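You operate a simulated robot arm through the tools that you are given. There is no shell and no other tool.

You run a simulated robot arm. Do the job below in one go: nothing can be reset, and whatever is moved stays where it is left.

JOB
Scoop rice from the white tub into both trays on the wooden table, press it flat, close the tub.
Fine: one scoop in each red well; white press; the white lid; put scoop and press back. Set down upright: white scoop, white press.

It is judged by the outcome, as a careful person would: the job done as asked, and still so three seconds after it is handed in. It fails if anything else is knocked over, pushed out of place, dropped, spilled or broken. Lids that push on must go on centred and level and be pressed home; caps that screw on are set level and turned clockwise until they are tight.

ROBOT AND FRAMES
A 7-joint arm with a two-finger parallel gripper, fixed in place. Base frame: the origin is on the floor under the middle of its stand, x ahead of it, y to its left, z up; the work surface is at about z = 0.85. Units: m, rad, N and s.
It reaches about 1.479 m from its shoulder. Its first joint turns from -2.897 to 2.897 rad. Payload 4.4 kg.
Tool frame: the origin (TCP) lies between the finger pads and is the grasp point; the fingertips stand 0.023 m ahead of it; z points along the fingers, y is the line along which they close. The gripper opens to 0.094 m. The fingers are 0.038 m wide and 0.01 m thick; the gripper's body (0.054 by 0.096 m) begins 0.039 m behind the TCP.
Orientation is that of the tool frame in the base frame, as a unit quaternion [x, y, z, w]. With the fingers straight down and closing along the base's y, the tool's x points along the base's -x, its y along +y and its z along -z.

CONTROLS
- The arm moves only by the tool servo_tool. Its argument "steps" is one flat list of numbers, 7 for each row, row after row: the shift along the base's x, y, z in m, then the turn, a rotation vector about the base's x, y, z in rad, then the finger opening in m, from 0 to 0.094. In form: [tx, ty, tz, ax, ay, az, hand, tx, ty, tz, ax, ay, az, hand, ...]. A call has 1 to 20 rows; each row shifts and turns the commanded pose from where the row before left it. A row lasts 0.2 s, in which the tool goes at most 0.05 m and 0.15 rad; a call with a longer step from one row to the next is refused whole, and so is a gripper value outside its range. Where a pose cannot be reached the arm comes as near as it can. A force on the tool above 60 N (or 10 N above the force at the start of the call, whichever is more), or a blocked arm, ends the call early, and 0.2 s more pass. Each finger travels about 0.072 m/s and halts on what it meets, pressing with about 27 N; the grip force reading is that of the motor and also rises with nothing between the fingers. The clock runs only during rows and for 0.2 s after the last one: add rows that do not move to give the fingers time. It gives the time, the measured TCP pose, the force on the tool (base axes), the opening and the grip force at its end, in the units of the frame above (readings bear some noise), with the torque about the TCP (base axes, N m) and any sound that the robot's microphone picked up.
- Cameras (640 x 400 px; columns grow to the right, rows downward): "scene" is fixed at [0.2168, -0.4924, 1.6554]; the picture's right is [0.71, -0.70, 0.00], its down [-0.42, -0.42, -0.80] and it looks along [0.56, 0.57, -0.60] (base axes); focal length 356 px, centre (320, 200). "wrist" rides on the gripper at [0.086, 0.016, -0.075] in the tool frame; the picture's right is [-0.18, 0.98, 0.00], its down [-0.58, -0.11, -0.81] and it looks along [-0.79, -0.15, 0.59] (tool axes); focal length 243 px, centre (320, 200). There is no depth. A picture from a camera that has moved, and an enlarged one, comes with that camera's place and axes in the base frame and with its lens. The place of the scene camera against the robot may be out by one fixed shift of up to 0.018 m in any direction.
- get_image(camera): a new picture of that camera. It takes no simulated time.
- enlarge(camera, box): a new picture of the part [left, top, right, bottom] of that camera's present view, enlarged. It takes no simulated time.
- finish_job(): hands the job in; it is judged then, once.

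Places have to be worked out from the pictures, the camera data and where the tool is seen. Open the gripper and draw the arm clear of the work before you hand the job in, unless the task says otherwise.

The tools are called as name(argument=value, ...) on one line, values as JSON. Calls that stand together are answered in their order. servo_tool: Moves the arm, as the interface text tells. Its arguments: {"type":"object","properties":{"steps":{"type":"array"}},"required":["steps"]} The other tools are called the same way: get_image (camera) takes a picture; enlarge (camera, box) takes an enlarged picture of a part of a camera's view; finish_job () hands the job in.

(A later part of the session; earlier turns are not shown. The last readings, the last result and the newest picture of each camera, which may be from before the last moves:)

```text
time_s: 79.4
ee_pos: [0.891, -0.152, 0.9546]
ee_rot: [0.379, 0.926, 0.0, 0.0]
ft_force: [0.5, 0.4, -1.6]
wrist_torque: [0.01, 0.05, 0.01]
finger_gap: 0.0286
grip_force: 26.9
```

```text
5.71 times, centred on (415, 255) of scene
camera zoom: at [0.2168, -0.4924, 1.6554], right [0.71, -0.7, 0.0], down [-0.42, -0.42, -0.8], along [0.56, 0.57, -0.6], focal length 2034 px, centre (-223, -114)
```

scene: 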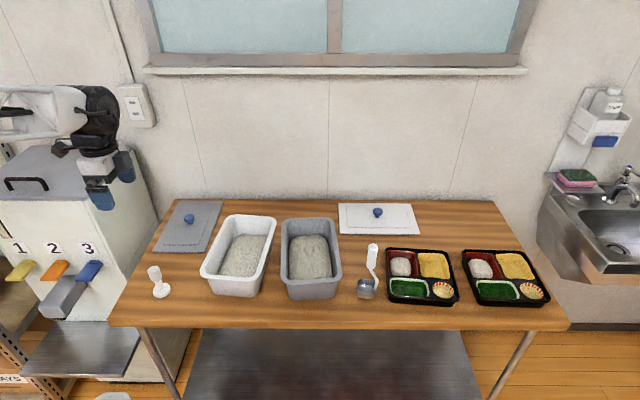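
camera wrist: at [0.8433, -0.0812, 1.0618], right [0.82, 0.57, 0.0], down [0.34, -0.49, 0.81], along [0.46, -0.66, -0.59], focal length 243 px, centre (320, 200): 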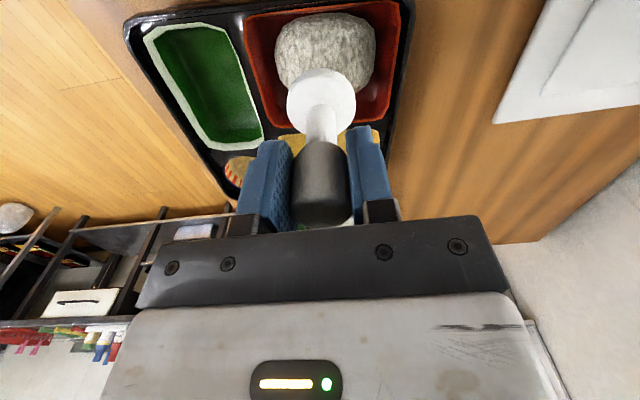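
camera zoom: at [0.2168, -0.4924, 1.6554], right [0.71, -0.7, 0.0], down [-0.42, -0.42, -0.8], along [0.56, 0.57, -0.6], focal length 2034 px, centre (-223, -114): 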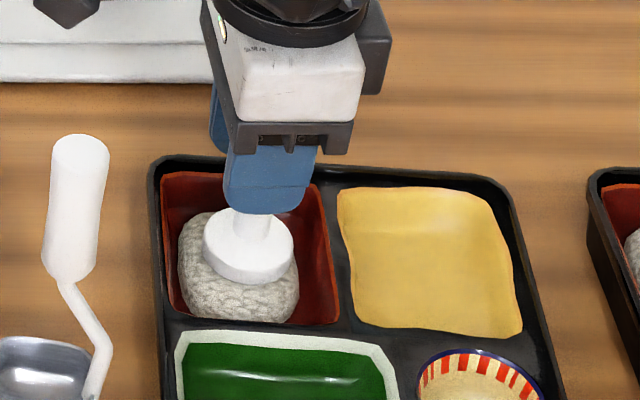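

No force yet, with the disc bottom at about z=0.879. I continue down in small steps.

servo_tool(steps=[0, 0, -0.003, 0, 0, 0, 0, 0, 0, -0.002, 0, 0, 0, 0, 0, 0, 0, 0, 0, 0, 0])

enlarge(camera="scene", box=[380, 220, 450, 290])

enlarge(camera="wrist", box=[220, 0, 420, 150])

```text
time_s: 80.2
ee_pos: [0.8908, -0.1523, 0.9492]
ee_rot: [0.38, 0.925, 0.001, 0.001]
ft_force: [-0.7, 0.5, -0.8]
wrist_torque: [0.05, 0.01, 0.0]
finger_gap: 0.0283
grip_force: 27.0
```

```text
5.71 times, centred on (415, 255) of scene
camera zoom: at [0.2168, -0.4924, 1.6554], right [0.71, -0.7, 0.0], down [-0.42, -0.42, -0.8], along [0.56, 0.57, -0.6], focal length 2034 px, centre (-223, -114)
```

zoom: 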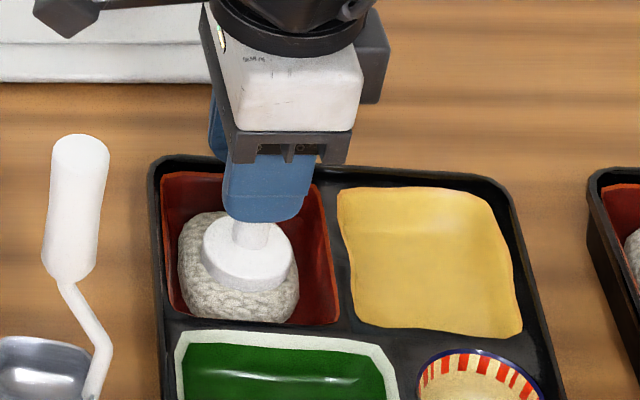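

```text
2.67 times, centred on (320, 75) of wrist
camera zoom: at [0.8424, -0.0797, 1.0238], right [0.82, 0.57, 0.0], down [0.34, -0.49, 0.81], along [0.46, -0.66, -0.59], focal length 647 px, centre (320, 533)
```

zoom: 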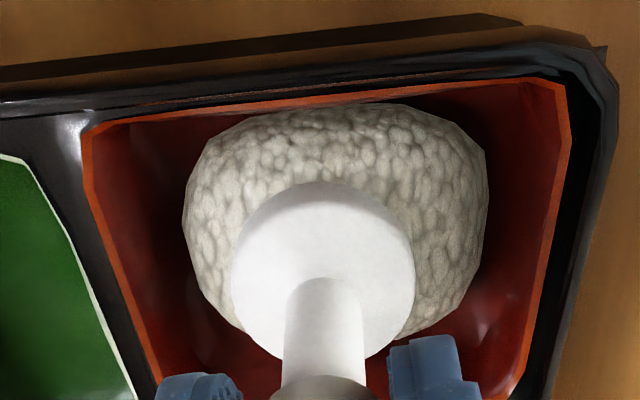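

The disc rests on the mound's centre but there's still hardly any force. I nudge 3 mm toward the mound's middle and press further down.

servo_tool(steps=[0.0015, 0.0015, -0.002, 0, 0, 0, 0, 0, 0, -0.002, 0, 0, 0, 0, 0, 0, 0, 0, 0, 0, 0])

enlarge(camera="wrist", box=[220, 0, 420, 150])

```text
time_s: 81.0
ee_pos: [0.8921, -0.1498, 0.9452]
ee_rot: [0.38, 0.925, 0.001, 0.0]
ft_force: [0.0, -1.3, -2.0]
wrist_torque: [-0.02, 0.02, 0.0]
finger_gap: 0.0283
grip_force: 26.7
```

```text
2.67 times, centred on (320, 75) of wrist
camera zoom: at [0.8439, -0.0783, 1.0202], right [0.82, 0.57, 0.0], down [0.34, -0.49, 0.81], along [0.46, -0.66, -0.59], focal length 647 px, centre (320, 533)
```

zoom: 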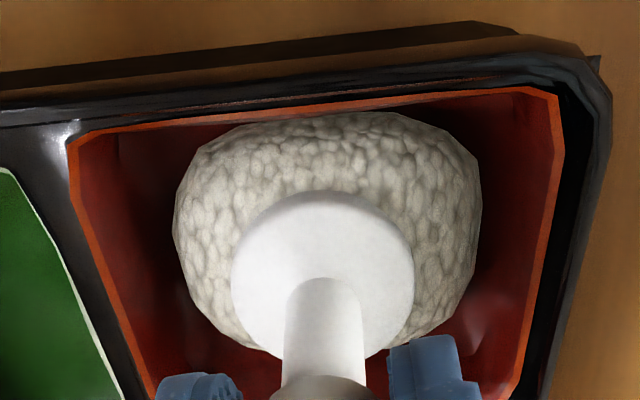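

servo_tool(steps=[0, 0, -0.002, 0, 0, 0, 0, 0, 0, 0, 0, 0, 0, 0])

servo_tool(steps=[0, 0, -0.002, 0, 0, 0, 0, 0, 0, 0, 0, 0, 0, 0])

enlarge(camera="wrist", box=[220, 0, 420, 150])

enlarge(camera="scene", box=[380, 220, 450, 290])

```text
time_s: 81.6
ee_pos: [0.8931, -0.1498, 0.9427]
ee_rot: [0.38, 0.925, 0.0, 0.0]
ft_force: [5.7, 0.6, 12.7]
wrist_torque: [-0.01, -0.33, 0.03]
finger_gap: 0.0286
grip_force: 26.9
```

```text
time_s: 82.2
ee_pos: [0.8923, -0.1495, 0.9394]
ee_rot: [0.379, 0.925, -0.001, -0.002]
ft_force: [1.0, 0.1, 0.8]
wrist_torque: [-0.07, -0.11, -0.01]
finger_gap: 0.0283
grip_force: 27.2
```

```text
2.67 times, centred on (320, 75) of wrist
camera zoom: at [0.8436, -0.0781, 1.0143], right [0.82, 0.57, 0.0], down [0.34, -0.49, 0.81], along [0.46, -0.66, -0.59], focal length 647 px, centre (320, 533)
```

zoom: 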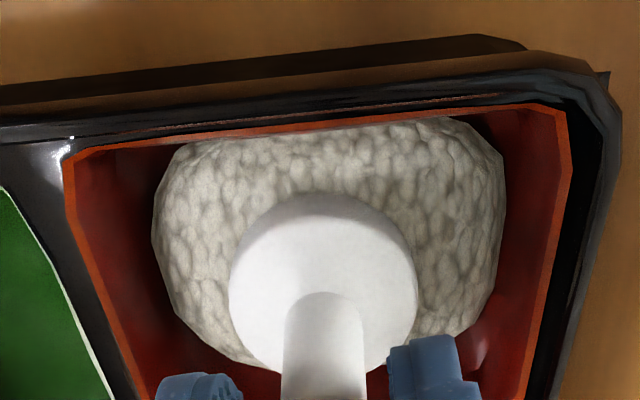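

```text
5.71 times, centred on (415, 255) of scene
camera zoom: at [0.2168, -0.4924, 1.6554], right [0.71, -0.7, 0.0], down [-0.42, -0.42, -0.8], along [0.56, 0.57, -0.6], focal length 2034 px, centre (-223, -114)
```

zoom: 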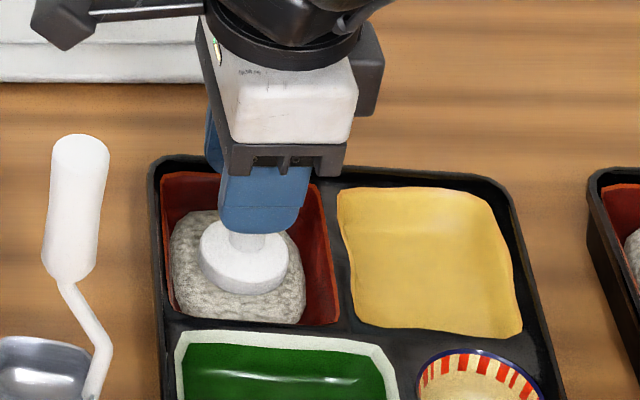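

The rice resisted (13 N) and then spread wider: it is flattening. I press further in 2 mm steps.

servo_tool(steps=[0, 0, -0.002, 0, 0, 0, 0, 0, 0, 0, 0, 0, 0, 0])

servo_tool(steps=[0, 0, -0.002, 0, 0, 0, 0, 0, 0, 0, 0, 0, 0, 0])

enlarge(camera="wrist", box=[220, 0, 420, 150])

enlarge(camera="scene", box=[380, 220, 450, 290])

```text
time_s: 82.8
ee_pos: [0.8925, -0.1496, 0.9383]
ee_rot: [0.379, 0.925, 0.0, 0.0]
ft_force: [0.7, 0.5, -1.6]
wrist_torque: [-0.01, -0.02, 0.02]
finger_gap: 0.0284
grip_force: 27.4
```

```text
time_s: 83.4
ee_pos: [0.8933, -0.1507, 0.9386]
ee_rot: [0.38, 0.925, 0.0, 0.0]
ft_force: [-1.6, 1.0, 11.5]
wrist_torque: [-0.03, 0.13, -0.02]
finger_gap: 0.028
grip_force: 26.9
```

```text
2.67 times, centred on (320, 75) of wrist
camera zoom: at [0.8445, -0.078, 1.0127], right [0.82, 0.57, 0.0], down [0.34, -0.49, 0.81], along [0.46, -0.66, -0.59], focal length 647 px, centre (320, 533)
```

zoom: 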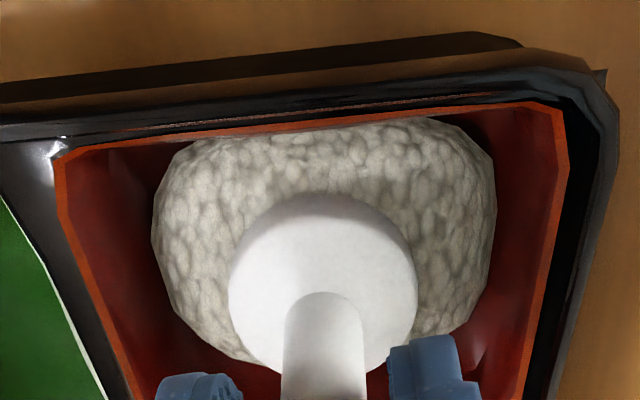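

```text
5.71 times, centred on (415, 255) of scene
camera zoom: at [0.2168, -0.4924, 1.6554], right [0.71, -0.7, 0.0], down [-0.42, -0.42, -0.8], along [0.56, 0.57, -0.6], focal length 2034 px, centre (-223, -114)
```

zoom: 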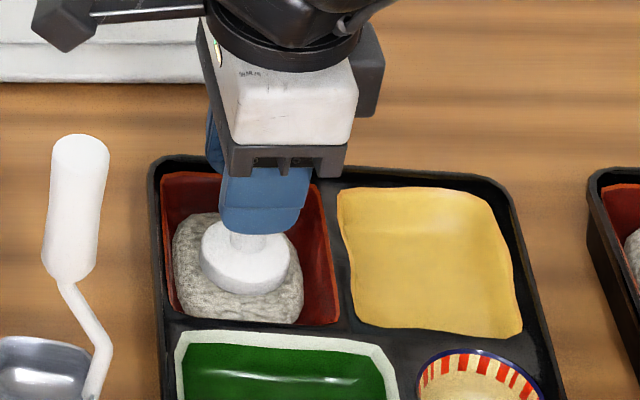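

servo_tool(steps=[0, 0, -0.001, 0, 0, 0, 0, 0, 0, 0, 0, 0, 0, 0, 0, 0, 0, 0, 0, 0, 0])

servo_tool(steps=[0, 0, 0.01, 0, 0, 0, 0, 0, 0, 0.03, 0, 0, 0, 0, -0.02, -0.02, 0.04, 0, 0, 0, 0, -0.02, -0.02, 0.03, 0, 0, 0, 0, -0.02, -0.02, 0.0, 0, 0, 0, 0, 0, 0, 0, 0, 0, 0, 0])

enlarge(camera="scene", box=[380, 220, 450, 290])

get_image(camera="wrist")

```text
time_s: 84.2
ee_pos: [0.8926, -0.1483, 0.938]
ee_rot: [0.379, 0.925, 0.001, 0.001]
ft_force: [4.2, -1.0, 30.4]
wrist_torque: [-0.2, -0.27, -0.01]
finger_gap: 0.0282
grip_force: 26.6
```

```text
time_s: 85.6
ee_pos: [0.8329, -0.2088, 1.0484]
ee_rot: [0.379, 0.925, 0.0, -0.001]
ft_force: [0.0, -0.1, -2.1]
wrist_torque: [0.01, 0.01, 0.02]
finger_gap: 0.0285
grip_force: 26.4
```

```text
5.71 times, centred on (415, 255) of scene
camera zoom: at [0.2168, -0.4924, 1.6554], right [0.71, -0.7, 0.0], down [-0.42, -0.42, -0.8], along [0.56, 0.57, -0.6], focal length 2034 px, centre (-223, -114)
```

zoom: 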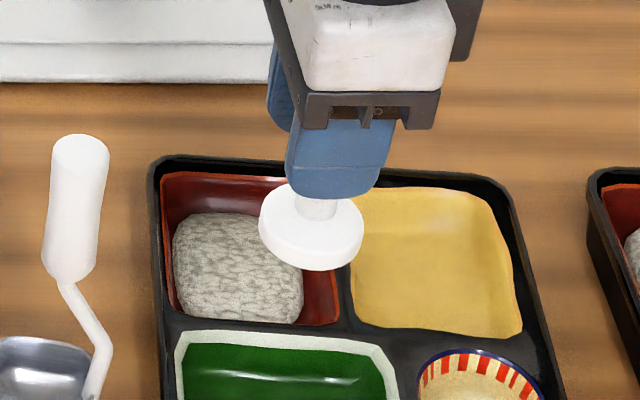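

```text
taken
camera wrist: at [0.7841, -0.1379, 1.1233], right [0.82, 0.57, 0.0], down [0.34, -0.49, 0.81], along [0.46, -0.66, -0.59], focal length 243 px, centre (320, 200)
```

wrist: 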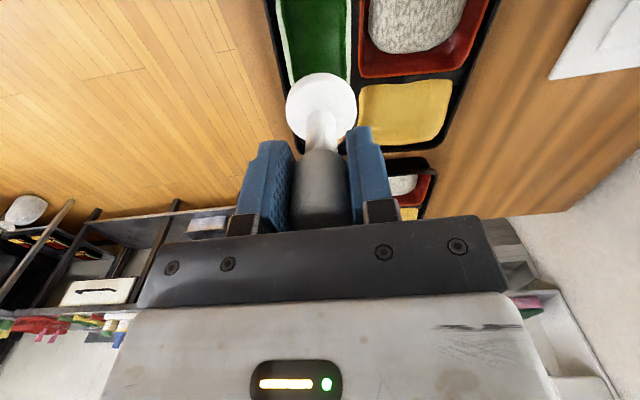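

The near rice is now a low, flat-topped pad. I zoom in closer to judge how flat it is and compare with the untouched mound in the far tray.

enlarge(camera="scene", box=[380, 240, 420, 280])

enlarge(camera="scene", box=[460, 240, 500, 280])

enlarge(camera="wrist", box=[340, 0, 500, 100])

```text
10.00 times, centred on (400, 260) of scene
camera zoom: at [0.2168, -0.4924, 1.6554], right [0.71, -0.7, 0.0], down [-0.42, -0.42, -0.8], along [0.56, 0.57, -0.6], focal length 3559 px, centre (-480, -400)
```

zoom: 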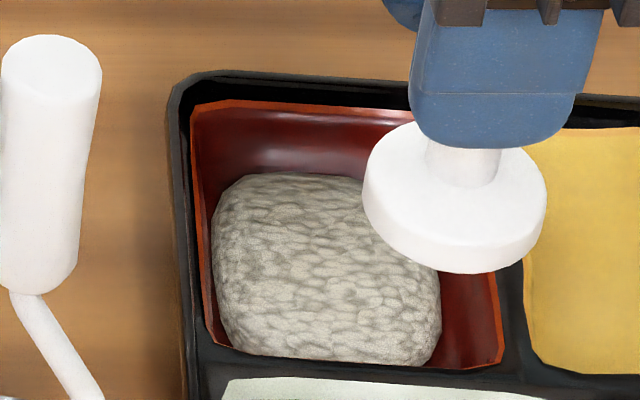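

```text
10.00 times, centred on (480, 260) of scene
camera zoom: at [0.2168, -0.4924, 1.6554], right [0.71, -0.7, 0.0], down [-0.42, -0.42, -0.8], along [0.56, 0.57, -0.6], focal length 3559 px, centre (-1280, -400)
```

zoom: 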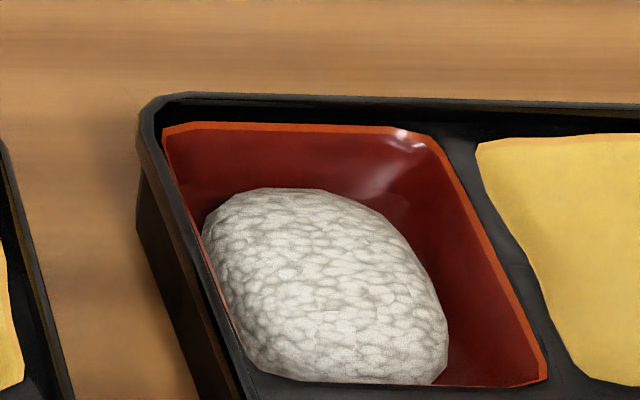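

```text
4.00 times, centred on (420, 50) of wrist
camera zoom: at [0.7841, -0.1379, 1.1233], right [0.82, 0.57, 0.0], down [0.34, -0.49, 0.81], along [0.46, -0.66, -0.59], focal length 970 px, centre (-80, 800)
```

zoom: 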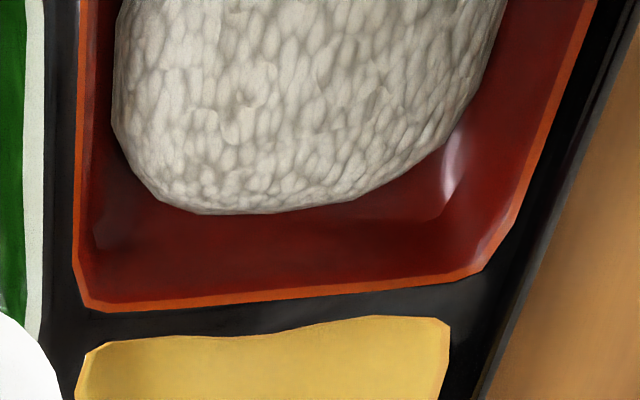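

The near pad is clearly lower and wider than the untouched far mound. I press it once more with somewhat more force to make sure that it is fully flattened.

servo_tool(steps=[0.02, 0.02, 0, 0, 0, 0, 0, 0.02, 0.02, -0.03, 0, 0, 0, 0, 0.02, 0.02, -0.04, 0, 0, 0, 0, 0, 0, -0.03, 0, 0, 0, 0, 0, 0, -0.006, 0, 0, 0, 0, 0, 0, -0.003, 0, 0, 0, 0, 0, 0, 0, 0, 0, 0, 0])

servo_tool(steps=[0, 0, -0.002, 0, 0, 0, 0, 0, 0, 0, 0, 0, 0, 0, 0, 0, 0, 0, 0, 0, 0])

servo_tool(steps=[0, 0, -0.001, 0, 0, 0, 0, 0, 0, 0, 0, 0, 0, 0, 0, 0, 0, 0, 0, 0, 0])

enlarge(camera="scene", box=[380, 240, 420, 280])

enlarge(camera="wrist", box=[220, 0, 420, 150])

```text
time_s: 87.2
ee_pos: [0.8919, -0.1484, 0.9384]
ee_rot: [0.38, 0.925, 0.0, 0.0]
ft_force: [0.3, 0.9, 2.6]
wrist_torque: [0.08, -0.07, 0.02]
finger_gap: 0.0285
grip_force: 27.3
```

```text
time_s: 88.0
ee_pos: [0.894, -0.1496, 0.9381]
ee_rot: [0.38, 0.925, 0.0, 0.002]
ft_force: [-0.9, 1.4, 31.0]
wrist_torque: [-0.13, 0.08, -0.05]
finger_gap: 0.0284
grip_force: 27.2
```

```text
time_s: 88.8
ee_pos: [0.8925, -0.1493, 0.9353]
ee_rot: [0.38, 0.925, 0.0, 0.001]
ft_force: [1.4, -3.3, 48.0]
wrist_torque: [-0.44, 0.06, -0.05]
finger_gap: 0.0287
grip_force: 26.4
```

```text
10.00 times, centred on (400, 260) of scene
camera zoom: at [0.2168, -0.4924, 1.6554], right [0.71, -0.7, 0.0], down [-0.42, -0.42, -0.8], along [0.56, 0.57, -0.6], focal length 3559 px, centre (-480, -400)
```

zoom: 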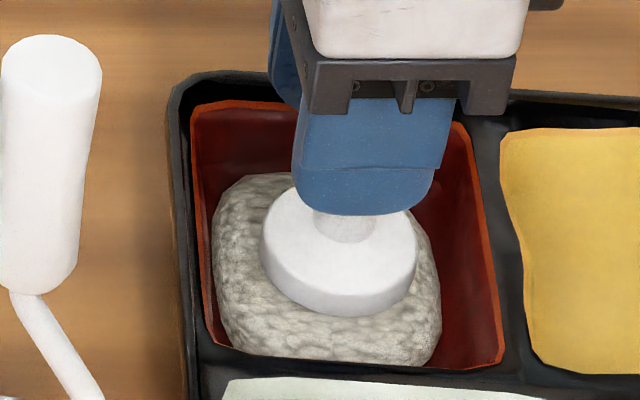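

```text
2.67 times, centred on (320, 75) of wrist
camera zoom: at [0.8447, -0.0777, 1.0105], right [0.82, 0.57, 0.0], down [0.34, -0.49, 0.81], along [0.46, -0.66, -0.59], focal length 647 px, centre (320, 533)
```

zoom: 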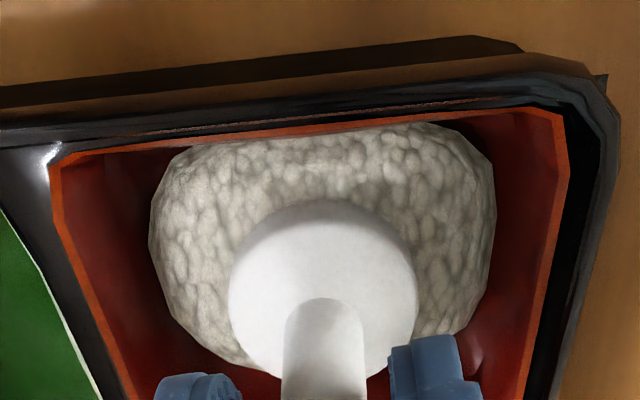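

The pad no longer changes at 48 N, so it's fully pressed. I lift and move over to the far tray's mound.

servo_tool(steps=[0, 0, 0.01, 0, 0, 0, 0, 0, 0, 0.03, 0, 0, 0, 0, 0, 0, 0.04, 0, 0, 0, 0, 0, 0, 0.02, 0, 0, 0, 0, 0.02707, -0.02833, 0, 0, 0, 0, 0, 0.02707, -0.02833, 0, 0, 0, 0, 0, 0.02707, -0.02833, 0, 0, 0, 0, 0, 0.02707, -0.02833, 0, 0, 0, 0, 0, 0.02707, -0.02833, 0, 0, 0, 0, 0, 0.02707, -0.02833, 0, 0, 0, 0, 0, 0, 0, 0, 0, 0, 0, 0, 0, 0, -0.03, 0, 0, 0, 0, 0, 0, -0.02, 0, 0, 0, 0, 0, 0, 0, 0, 0, 0, 0])

get_image(camera="wrist")

enlarge(camera="scene", box=[440, 200, 560, 310])

enlarge(camera="scene", box=[375, 235, 465, 310])

```text
time_s: 91.8
ee_pos: [1.056, -0.3199, 0.9841]
ee_rot: [0.38, 0.925, 0.0, 0.0]
ft_force: [0.6, -0.4, -2.5]
wrist_torque: [0.0, -0.01, -0.03]
finger_gap: 0.0283
grip_force: 26.8
```

```text
taken
camera wrist: at [1.0069, -0.2469, 1.0589], right [0.82, 0.57, 0.0], down [0.34, -0.49, 0.81], along [0.46, -0.66, -0.59], focal length 243 px, centre (320, 200)
```

wrist: 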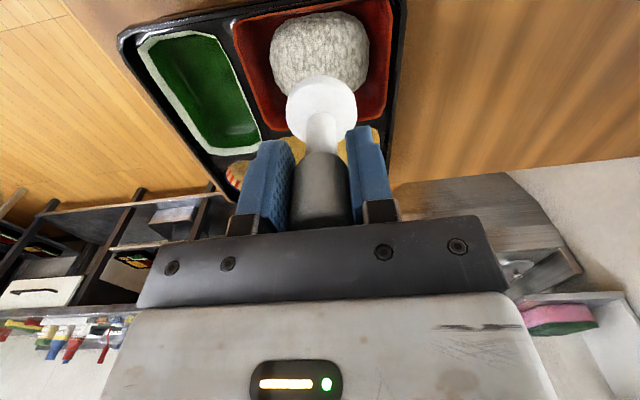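

```text
3.64 times, centred on (500, 255) of scene
camera zoom: at [0.2168, -0.4924, 1.6554], right [0.71, -0.7, 0.0], down [-0.42, -0.42, -0.8], along [0.56, 0.57, -0.6], focal length 1294 px, centre (-334, 0)
```

zoom: 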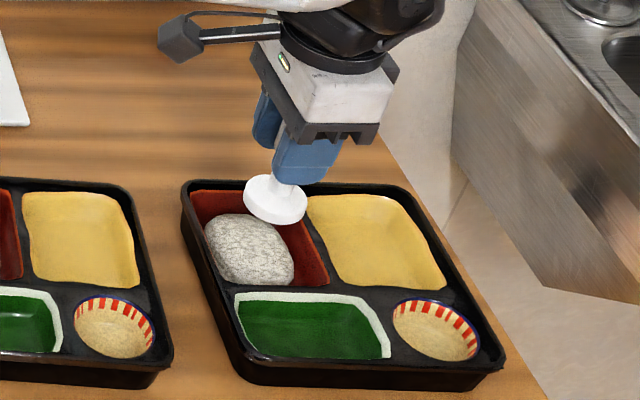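

```text
5.33 times, centred on (420, 272) of scene
camera zoom: at [0.2168, -0.4924, 1.6554], right [0.71, -0.7, 0.0], down [-0.42, -0.42, -0.8], along [0.56, 0.57, -0.6], focal length 1898 px, centre (-213, -187)
```

zoom: 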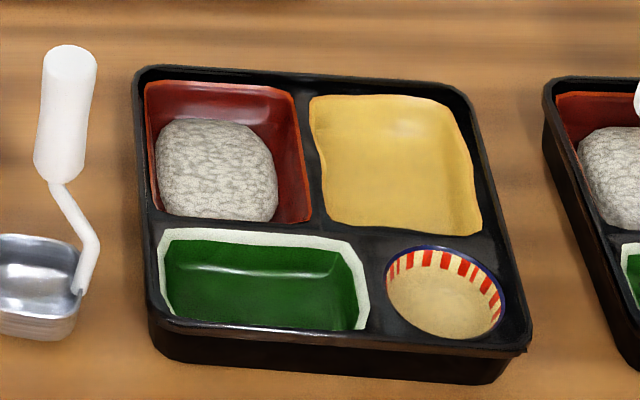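

The near tray hasn't moved and its rice is flat. The disc is aligned with the far mound to within 3 mm; I correct and lower to just above contact.

servo_tool(steps=[-0.002, 0.002, -0.015, 0, 0, 0, 0, 0, 0, -0.015, 0, 0, 0, 0, 0, 0, -0.008, 0, 0, 0, 0, 0, 0, 0, 0, 0, 0, 0])

enlarge(camera="wrist", box=[220, 0, 420, 150])

enlarge(camera="scene", box=[455, 220, 525, 290])

```text
time_s: 92.8
ee_pos: [1.053, -0.3164, 0.9463]
ee_rot: [0.38, 0.925, 0.0, 0.0]
ft_force: [-0.1, -0.3, -1.9]
wrist_torque: [0.01, 0.01, 0.03]
finger_gap: 0.0284
grip_force: 26.8
```

```text
2.67 times, centred on (320, 75) of wrist
camera zoom: at [1.0054, -0.2456, 1.0204], right [0.82, 0.57, 0.0], down [0.34, -0.49, 0.81], along [0.46, -0.66, -0.59], focal length 647 px, centre (320, 533)
```

zoom: 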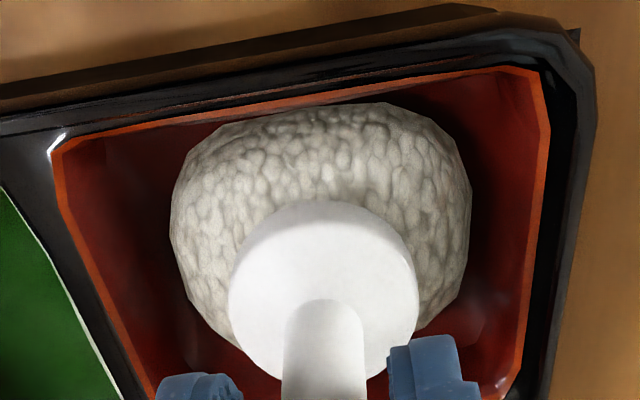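

```text
5.71 times, centred on (490, 255) of scene
camera zoom: at [0.2168, -0.4924, 1.6554], right [0.71, -0.7, 0.0], down [-0.42, -0.42, -0.8], along [0.56, 0.57, -0.6], focal length 2034 px, centre (-651, -114)
```

zoom: 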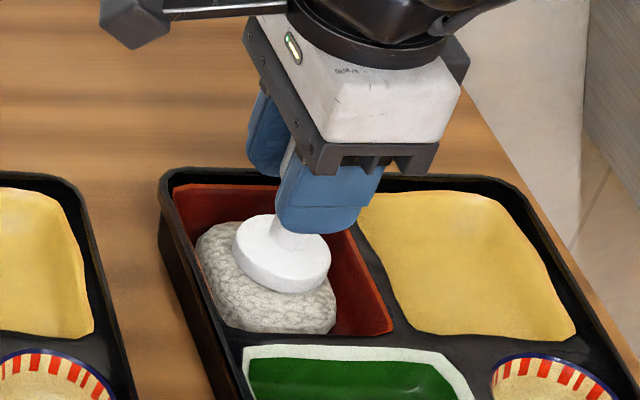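

The press has slid about 8 mm up in the grip, so contact here should come near TCP z≈0.936. I lower in small steps.

servo_tool(steps=[0, 0, -0.004, 0, 0, 0, 0, 0, 0, -0.004, 0, 0, 0, 0, 0, 0, 0, 0, 0, 0, 0])

servo_tool(steps=[0, 0, -0.002, 0, 0, 0, 0, 0, 0, 0, 0, 0, 0, 0])

enlarge(camera="wrist", box=[220, 0, 420, 150])

```text
time_s: 93.6
ee_pos: [1.0538, -0.3178, 0.9383]
ee_rot: [0.379, 0.925, 0.0, 0.0]
ft_force: [0.4, -0.6, -2.0]
wrist_torque: [-0.01, 0.0, -0.01]
finger_gap: 0.0282
grip_force: 26.8
```

```text
time_s: 94.2
ee_pos: [1.052, -0.3173, 0.9371]
ee_rot: [0.38, 0.925, -0.001, 0.0]
ft_force: [3.3, -1.0, 12.1]
wrist_torque: [-0.08, -0.26, 0.0]
finger_gap: 0.0282
grip_force: 27.1
```

```text
2.67 times, centred on (320, 75) of wrist
camera zoom: at [1.005, -0.2455, 1.0112], right [0.82, 0.57, 0.0], down [0.34, -0.49, 0.81], along [0.46, -0.66, -0.59], focal length 647 px, centre (320, 533)
```

zoom: 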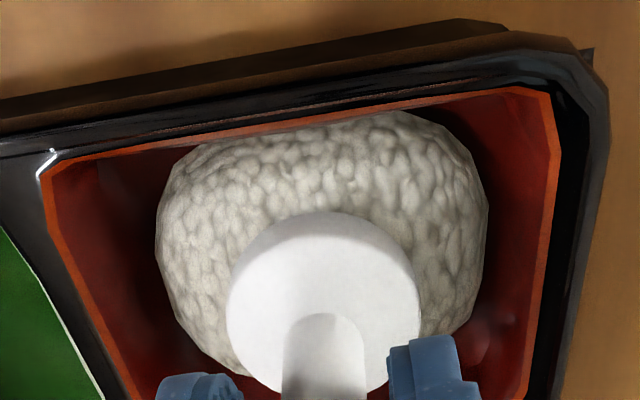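

Contact at 12 N; the rice is beginning to widen while the press slides a little up toward the palm. I keep pressing in small steps.

servo_tool(steps=[0, 0, -0.002, 0, 0, 0, 0, 0, 0, 0, 0, 0, 0, 0])

servo_tool(steps=[0, 0, -0.002, 0, 0, 0, 0, 0, 0, 0, 0, 0, 0, 0])

enlarge(camera="wrist", box=[220, 0, 420, 150])

enlarge(camera="scene", box=[455, 220, 525, 290])

```text
time_s: 94.8
ee_pos: [1.0528, -0.3169, 0.9327]
ee_rot: [0.38, 0.925, -0.001, -0.001]
ft_force: [1.4, 1.9, 4.2]
wrist_torque: [0.05, -0.18, 0.03]
finger_gap: 0.0284
grip_force: 26.8
```

```text
time_s: 95.4
ee_pos: [1.0533, -0.3168, 0.9305]
ee_rot: [0.379, 0.925, 0.0, 0.0]
ft_force: [0.3, -0.4, -0.9]
wrist_torque: [0.04, 0.01, 0.02]
finger_gap: 0.0285
grip_force: 26.8
```

```text
2.67 times, centred on (320, 75) of wrist
camera zoom: at [1.0042, -0.2457, 1.0059], right [0.82, 0.57, 0.0], down [0.34, -0.49, 0.81], along [0.46, -0.66, -0.59], focal length 647 px, centre (320, 533)
```

zoom: 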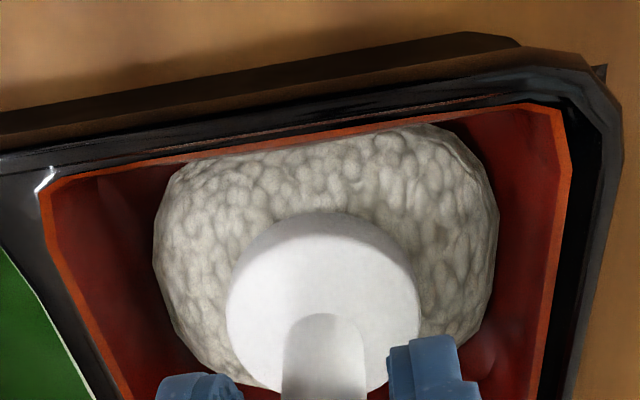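

```text
5.71 times, centred on (490, 255) of scene
camera zoom: at [0.2168, -0.4924, 1.6554], right [0.71, -0.7, 0.0], down [-0.42, -0.42, -0.8], along [0.56, 0.57, -0.6], focal length 2034 px, centre (-651, -114)
```

zoom: 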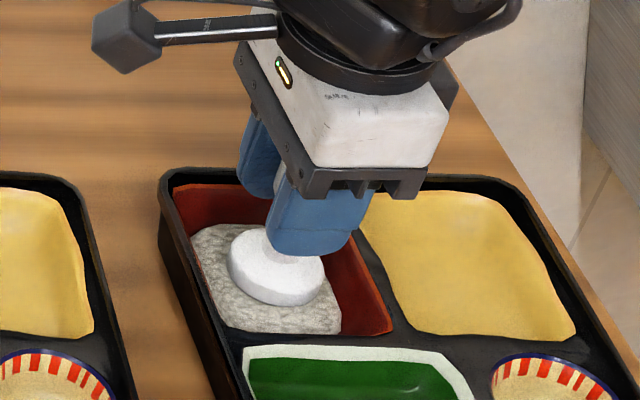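

servo_tool(steps=[0, 0, -0.002, 0, 0, 0, 0, 0, 0, 0, 0, 0, 0, 0])

servo_tool(steps=[0, 0, -0.002, 0, 0, 0, 0, 0, 0, 0, 0, 0, 0, 0])

enlarge(camera="wrist", box=[220, 0, 420, 150])

enlarge(camera="scene", box=[455, 220, 525, 290])

```text
time_s: 96.0
ee_pos: [1.0531, -0.3182, 0.9312]
ee_rot: [0.379, 0.925, 0.0, 0.001]
ft_force: [-3.0, -0.2, 10.6]
wrist_torque: [-0.09, 0.13, 0.0]
finger_gap: 0.0284
grip_force: 27.1
```

```text
time_s: 96.6
ee_pos: [1.0541, -0.3169, 0.9299]
ee_rot: [0.379, 0.925, 0.0, 0.002]
ft_force: [1.2, -2.9, 26.1]
wrist_torque: [-0.29, -0.05, -0.02]
finger_gap: 0.0284
grip_force: 26.5
```

```text
2.67 times, centred on (320, 75) of wrist
camera zoom: at [1.0048, -0.2458, 1.005], right [0.82, 0.57, 0.0], down [0.34, -0.48, 0.81], along [0.46, -0.66, -0.59], focal length 647 px, centre (320, 533)
```

zoom: 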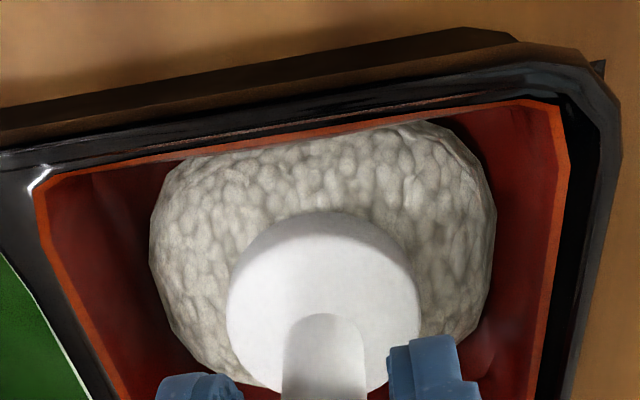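

```text
5.71 times, centred on (490, 255) of scene
camera zoom: at [0.2168, -0.4924, 1.6554], right [0.71, -0.7, 0.0], down [-0.42, -0.42, -0.8], along [0.56, 0.57, -0.6], focal length 2034 px, centre (-651, -114)
```

zoom: 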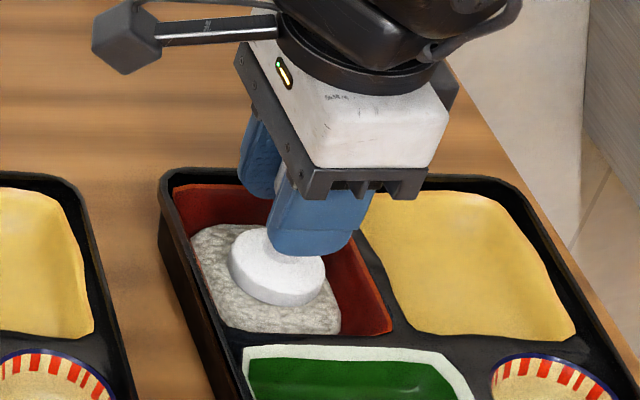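

The far pad has also stopped changing at 26 N, the same result as in the near well. I add one short firmer push, then lift up and inspect both pads.

servo_tool(steps=[0, 0, -0.001, 0, 0, 0, 0, 0, 0, 0, 0, 0, 0, 0, 0, 0, 0, 0, 0, 0, 0])

servo_tool(steps=[0, 0, 0.01, 0, 0, 0, 0, 0, 0, 0.03, 0, 0, 0, 0, 0, 0, 0.04, 0, 0, 0, 0, 0, 0, 0.04, 0, 0, 0, 0, 0, 0, 0.04, 0, 0, 0, 0, 0, 0, 0.02, 0, 0, 0, 0, -0.03, -0.0, 0, 0, 0, 0, 0, -0.04, -0.02, 0, 0, 0, 0, 0, -0.04, -0.02, 0, 0, 0, 0, 0, 0, 0, 0, 0, 0, 0, 0])

enlarge(camera="scene", box=[460, 240, 500, 280])

get_image(camera="wrist")

get_image(camera="scene")

```text
time_s: 97.4
ee_pos: [1.0532, -0.3164, 0.9292]
ee_rot: [0.379, 0.925, 0.0, 0.0]
ft_force: [5.5, 0.0, 46.4]
wrist_torque: [-0.02, -0.32, -0.05]
finger_gap: 0.0284
grip_force: 27.1
```

```text
time_s: 99.6
ee_pos: [0.9424, -0.3588, 1.1065]
ee_rot: [0.379, 0.925, 0.0, 0.0]
ft_force: [-0.1, 0.3, -0.2]
wrist_torque: [0.03, 0.01, -0.01]
finger_gap: 0.0283
grip_force: 27.0
```

```text
10.00 times, centred on (480, 260) of scene
camera zoom: at [0.2168, -0.4924, 1.6554], right [0.71, -0.7, 0.0], down [-0.42, -0.42, -0.8], along [0.56, 0.57, -0.6], focal length 3559 px, centre (-1280, -400)
```

zoom: 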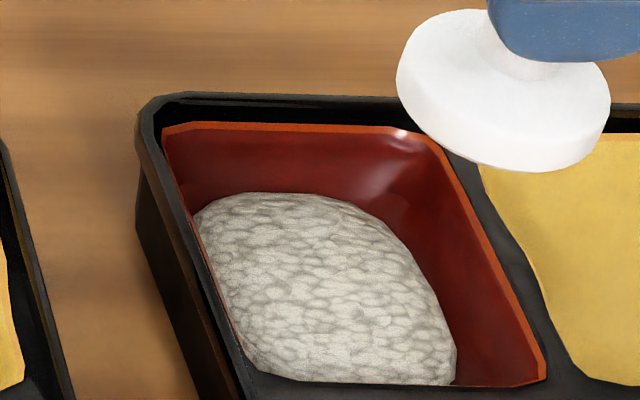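

```text
taken
camera wrist: at [0.8941, -0.2874, 1.1805], right [0.82, 0.57, 0.0], down [0.34, -0.49, 0.81], along [0.46, -0.66, -0.59], focal length 243 px, centre (320, 200)
```

wrist: 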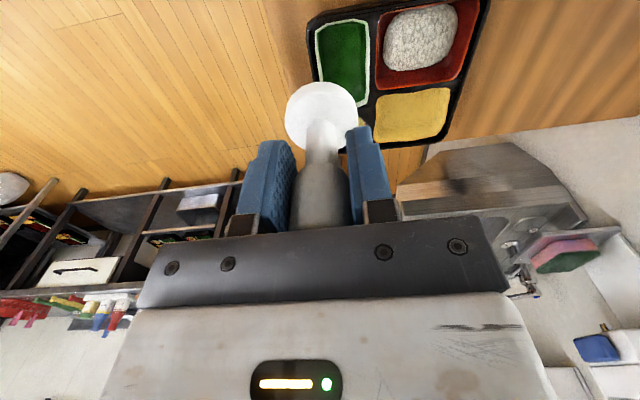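

```text
taken
```

scene: 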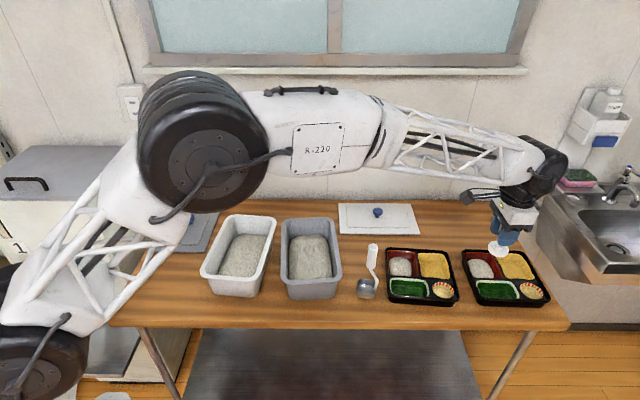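

I zoom the wrist view onto the far well to judge how flat the rice is from this angle.

enlarge(camera="wrist", box=[360, 0, 490, 100])

```text
4.00 times, centred on (425, 50) of wrist
camera zoom: at [0.8941, -0.2874, 1.1805], right [0.82, 0.57, 0.0], down [0.34, -0.49, 0.81], along [0.46, -0.66, -0.59], focal length 970 px, centre (-100, 800)
```

zoom: 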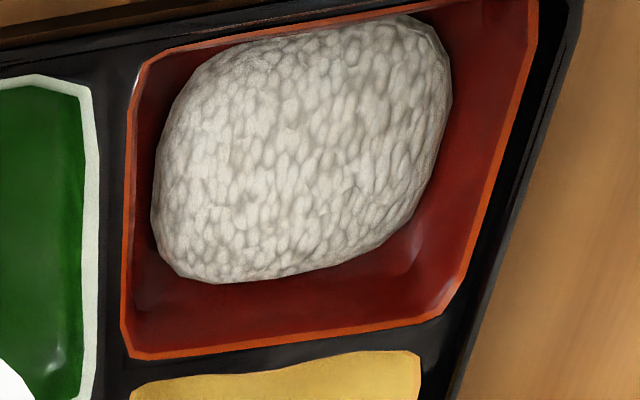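

Both pads are flat and below the wells' rims. I raise the press well above everything and carry it back to its original spot.

servo_tool(steps=[0, 0, 0.045, 0, 0, 0, 0, 0, 0, 0.048, 0, 0, 0, 0, 0, 0, 0, 0, 0, 0, 0])

servo_tool(steps=[-0.02931, 0.03147, 0, 0, 0, 0, 0, -0.02931, 0.03147, 0, 0, 0, 0, 0, -0.02931, 0.03147, 0, 0, 0, 0, 0, -0.02931, 0.03147, 0, 0, 0, 0, 0, -0.02931, 0.03147, 0, 0, 0, 0, 0, -0.02931, 0.03147, 0, 0, 0, 0, 0, -0.02931, 0.03147, 0, 0, 0, 0, 0, -0.02931, 0.03147, 0, 0, 0, 0, 0, -0.02931, 0.03147, 0, 0, 0, 0, 0, -0.02931, 0.03147, 0, 0, 0, 0, 0, -0.02931, 0.03147, 0, 0, 0, 0, 0, -0.02931, 0.03147, 0, 0, 0, 0, 0, -0.02931, 0.03147, 0, 0, 0, 0, 0, -0.02931, 0.03147, 0, 0, 0, 0, 0, -0.02931, 0.03147, 0, 0, 0, 0, 0, -0.02931, 0.03147, 0, 0, 0, 0, 0, -0.02931, 0.03147, 0, 0, 0, 0, 0, -0.02931, 0.03147, 0, 0, 0, 0, 0, -0.02931, 0.03147, 0, 0, 0, 0, 0, -0.02931, 0.03147, 0, 0, 0, 0, 0])

servo_tool(steps=[0, 0, -0.04, 0, 0, 0, 0, 0, 0, -0.045, 0, 0, 0, 0, 0, 0, -0.045, 0, 0, 0, 0, 0, 0, -0.045, 0, 0, 0, 0, 0, 0, -0.04, 0, 0, 0, 0, 0, 0, -0.02, 0, 0, 0, 0, 0, 0, -0.02, 0, 0, 0, 0, 0, 0, 0, 0, 0, 0, 0])

get_image(camera="wrist")

enlarge(camera="scene", box=[90, 190, 220, 310])

```text
time_s: 100.4
ee_pos: [0.943, -0.3617, 1.2019]
ee_rot: [0.38, 0.925, 0.0, 0.0]
ft_force: [-0.7, 0.1, -1.6]
wrist_torque: [0.01, -0.01, -0.02]
finger_gap: 0.028
grip_force: 27.0
```

```text
time_s: 104.6
ee_pos: [0.3579, 0.2727, 1.1992]
ee_rot: [0.379, 0.925, 0.0, 0.0]
ft_force: [-0.2, -0.6, -2.1]
wrist_torque: [-0.03, -0.04, 0.0]
finger_gap: 0.028
grip_force: 26.8
```

```text
time_s: 106.4
ee_pos: [0.3552, 0.2735, 0.9446]
ee_rot: [0.38, 0.925, 0.0, 0.001]
ft_force: [0.3, -0.4, -1.8]
wrist_torque: [0.02, 0.03, -0.03]
finger_gap: 0.0281
grip_force: 26.8
```

```text
taken
camera wrist: at [0.3078, 0.3439, 1.0197], right [0.82, 0.57, 0.0], down [0.34, -0.49, 0.81], along [0.46, -0.66, -0.59], focal length 243 px, centre (320, 200)
```

wrist: 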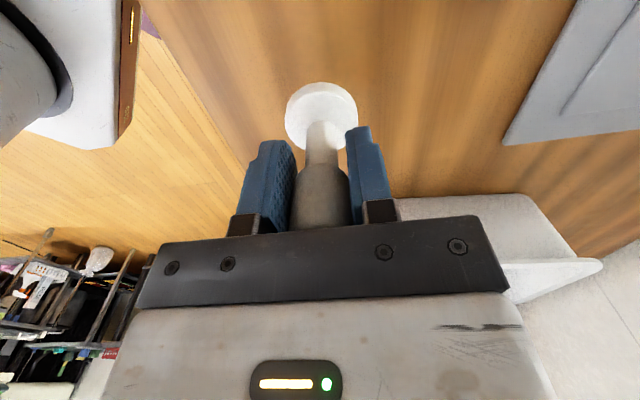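

```text
3.33 times, centred on (155, 250) of scene
camera zoom: at [0.2168, -0.4924, 1.6554], right [0.71, -0.7, 0.0], down [-0.42, -0.42, -0.8], along [0.56, 0.57, -0.6], focal length 1186 px, centre (870, 33)
```

zoom: 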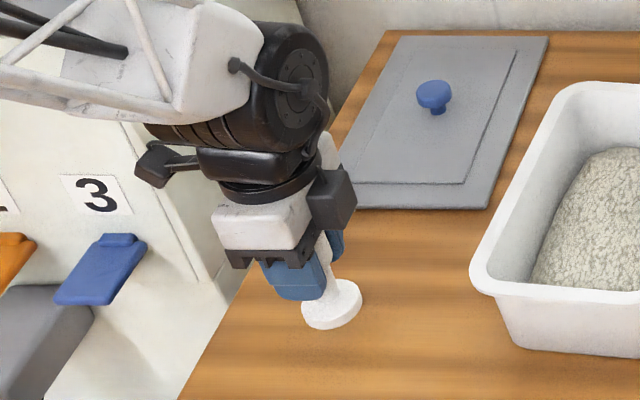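

Above its spot, the press hangs straight. I correct 3 mm and lower to just above the table, then step down to contact.

servo_tool(steps=[0.001, -0.0028, -0.01, 0, 0, 0, 0, 0, 0, -0.01, 0, 0, 0, 0, 0, 0, -0.006, 0, 0, 0, 0, 0, 0, 0, 0, 0, 0, 0])

servo_tool(steps=[0, 0, -0.002, 0, 0, 0, 0, 0, 0, 0, 0, 0, 0, 0])

servo_tool(steps=[0, 0, -0.002, 0, 0, 0, 0, 0, 0, 0, 0, 0, 0, 0])

enlarge(camera="scene", box=[135, 255, 185, 305])

```text
time_s: 107.4
ee_pos: [0.3584, 0.2711, 0.9187]
ee_rot: [0.379, 0.925, 0.0, -0.001]
ft_force: [0.3, 0.3, -1.5]
wrist_torque: [-0.02, 0.0, -0.03]
finger_gap: 0.0282
grip_force: 27.0
```

```text
time_s: 108.0
ee_pos: [0.3582, 0.2705, 0.9169]
ee_rot: [0.379, 0.925, 0.0, -0.001]
ft_force: [-0.9, -0.5, -1.6]
wrist_torque: [-0.04, 0.02, 0.0]
finger_gap: 0.0282
grip_force: 26.9
```

```text
time_s: 108.6
ee_pos: [0.3591, 0.2695, 0.9155]
ee_rot: [0.379, 0.925, 0.0, 0.0]
ft_force: [0.2, -0.1, -0.9]
wrist_torque: [0.0, -0.02, -0.01]
finger_gap: 0.028
grip_force: 27.2
```

```text
8.00 times, centred on (160, 280) of scene
camera zoom: at [0.2168, -0.4924, 1.6554], right [0.71, -0.7, 0.0], down [-0.42, -0.42, -0.8], along [0.56, 0.57, -0.6], focal length 2847 px, centre (1600, -440)
```

zoom: 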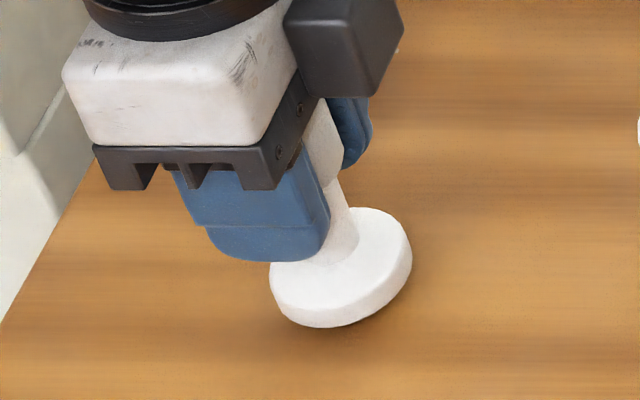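

By comparison with the original picture the disc is still about 7 mm above the table. I lower further to contact.

servo_tool(steps=[-0.001, 0, -0.003, 0, 0, 0, 0, 0, 0, -0.002, 0, 0, 0, 0, 0, 0, 0, 0, 0, 0, 0])

servo_tool(steps=[0, 0, -0.0015, 0, 0, 0, 0, 0, 0, 0, 0, 0, 0, 0])

servo_tool(steps=[0, 0, -0.001, 0, 0, 0, 0, 0, 0, 0, 0, 0, 0, 0])

enlarge(camera="scene", box=[135, 255, 185, 305])

```text
time_s: 109.4
ee_pos: [0.3573, 0.2712, 0.9111]
ee_rot: [0.379, 0.925, 0.0, -0.001]
ft_force: [-1.3, -5.6, 14.1]
wrist_torque: [-0.24, 0.22, 0.04]
finger_gap: 0.0282
grip_force: 26.8
```

```text
time_s: 110.0
ee_pos: [0.3566, 0.2703, 0.9087]
ee_rot: [0.38, 0.925, 0.001, 0.0]
ft_force: [-1.1, -5.6, 48.0]
wrist_torque: [-0.43, 0.09, -0.09]
finger_gap: 0.0284
grip_force: 26.5
```

```text
time_s: 110.6
ee_pos: [0.3578, 0.2705, 0.9093]
ee_rot: [0.379, 0.925, 0.0, 0.001]
ft_force: [8.8, 8.8, 43.3]
wrist_torque: [0.16, -0.35, 0.03]
finger_gap: 0.028
grip_force: 27.0
```

```text
8.00 times, centred on (160, 280) of scene
camera zoom: at [0.2168, -0.4924, 1.6554], right [0.71, -0.7, 0.0], down [-0.42, -0.42, -0.8], along [0.56, 0.57, -0.6], focal length 2847 px, centre (1600, -440)
```

zoom: 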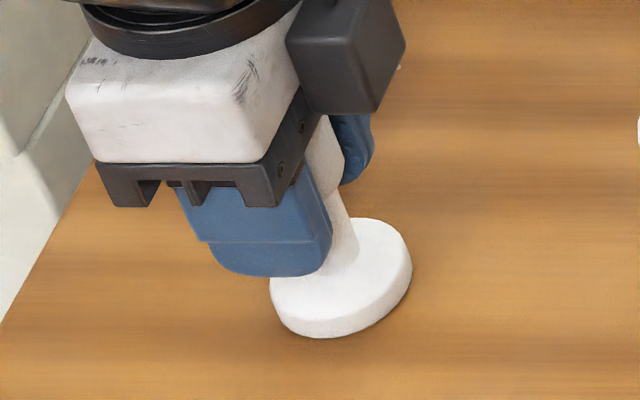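

The press stands on the table (force 43 N). I ease off, then open the fingers.

servo_tool(steps=[0, 0, 0.0025, 0, 0, 0, 0, 0, 0, 0, 0, 0, 0, 0])

servo_tool(steps=[0, 0, 0, 0, 0, 0, 0.032, 0, 0, 0, 0, 0, 0, 0.04, 0, 0, 0, 0, 0, 0, 0.06, 0, 0, 0, 0, 0, 0, 0.08, 0, 0, 0, 0, 0, 0, 0.094, 0, 0, 0, 0, 0, 0, 0.094])

servo_tool(steps=[0, 0, 0.02, 0, 0, 0, 0.094, 0, 0, 0.04, 0, 0, 0, 0.094, 0, 0, 0.05, 0, 0, 0, 0.094, 0, 0, 0.05, 0, 0, 0, 0.094, 0, 0, 0.05, 0, 0, 0, 0.094, 0, 0, 0.05, 0, 0, 0, 0.094, 0, 0, 0.03, 0, 0, 0, 0.094, 0, 0, 0, 0, 0, 0, 0.094])

enlarge(camera="scene", box=[135, 255, 185, 305])

get_image(camera="scene")

```text
time_s: 111.2
ee_pos: [0.3551, 0.2679, 0.9087]
ee_rot: [0.379, 0.925, -0.002, -0.001]
ft_force: [-0.6, 0.0, -1.0]
wrist_torque: [0.06, 0.02, 0.01]
finger_gap: 0.0281
grip_force: 26.9
```

```text
time_s: 112.6
ee_pos: [0.3571, 0.27, 0.9107]
ee_rot: [0.379, 0.925, -0.001, 0.0]
ft_force: [0.0, 0.4, -0.7]
wrist_torque: [-0.02, 0.02, -0.01]
finger_gap: 0.0937
grip_force: 0.0
```

```text
time_s: 114.4
ee_pos: [0.3568, 0.27, 1.2017]
ee_rot: [0.38, 0.925, 0.0, 0.0]
ft_force: [-0.4, 0.9, 0.0]
wrist_torque: [-0.03, -0.01, 0.0]
finger_gap: 0.0937
grip_force: 0.0
```

```text
8.00 times, centred on (160, 280) of scene
camera zoom: at [0.2168, -0.4924, 1.6554], right [0.71, -0.7, 0.0], down [-0.42, -0.42, -0.8], along [0.56, 0.57, -0.6], focal length 2847 px, centre (1600, -440)
```

zoom: 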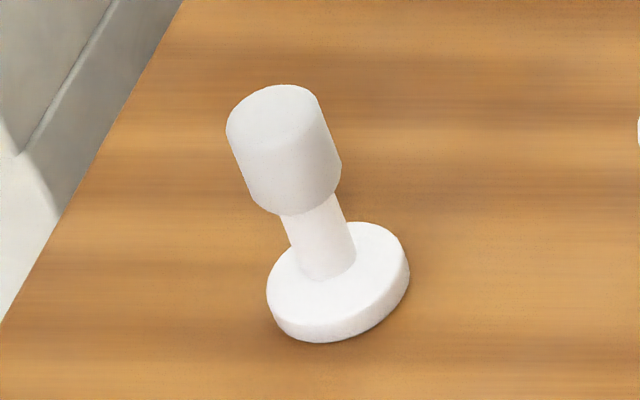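

```text
taken
```

scene: 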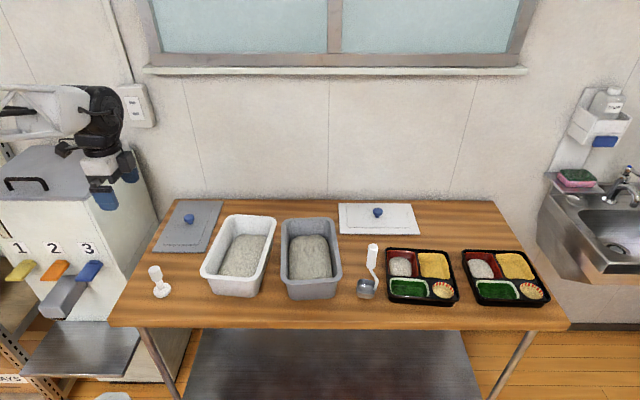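

The press stands upright within about 2 mm of where it was. Now the lid: I zoom in on the white lid and the white tub for accurate poses.

enlarge(camera="scene", box=[330, 190, 430, 250])

enlarge(camera="scene", box=[190, 200, 290, 305])

enlarge(camera="scene", box=[360, 195, 400, 235])

```text
6.40 times, centred on (380, 220) of scene
camera zoom: at [0.2168, -0.4924, 1.6554], right [0.71, -0.7, 0.0], down [-0.42, -0.42, -0.8], along [0.56, 0.57, -0.6], focal length 2278 px, centre (-64, 72)
```

zoom: 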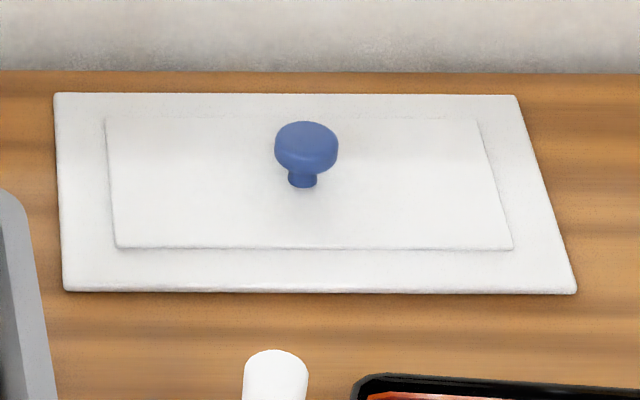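

```text
3.81 times, centred on (240, 252) of scene
camera zoom: at [0.2168, -0.4924, 1.6554], right [0.71, -0.7, 0.0], down [-0.42, -0.42, -0.8], along [0.56, 0.57, -0.6], focal length 1356 px, centre (625, 0)
```

zoom: 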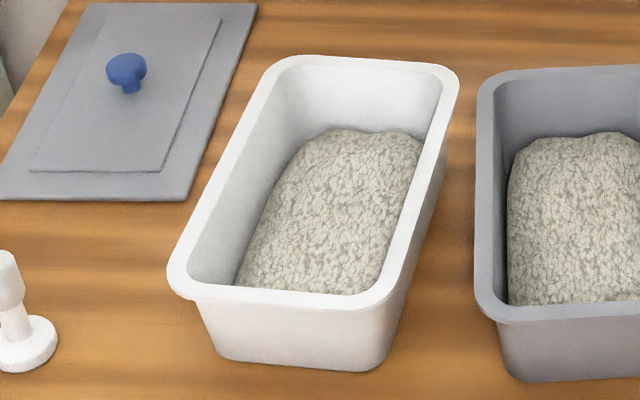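

```text
10.00 times, centred on (380, 215) of scene
camera zoom: at [0.2168, -0.4924, 1.6554], right [0.71, -0.7, 0.0], down [-0.42, -0.42, -0.8], along [0.56, 0.57, -0.6], focal length 3559 px, centre (-280, 50)
```

zoom: 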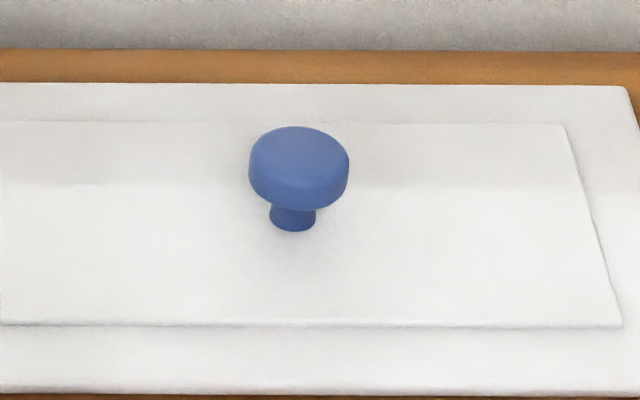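

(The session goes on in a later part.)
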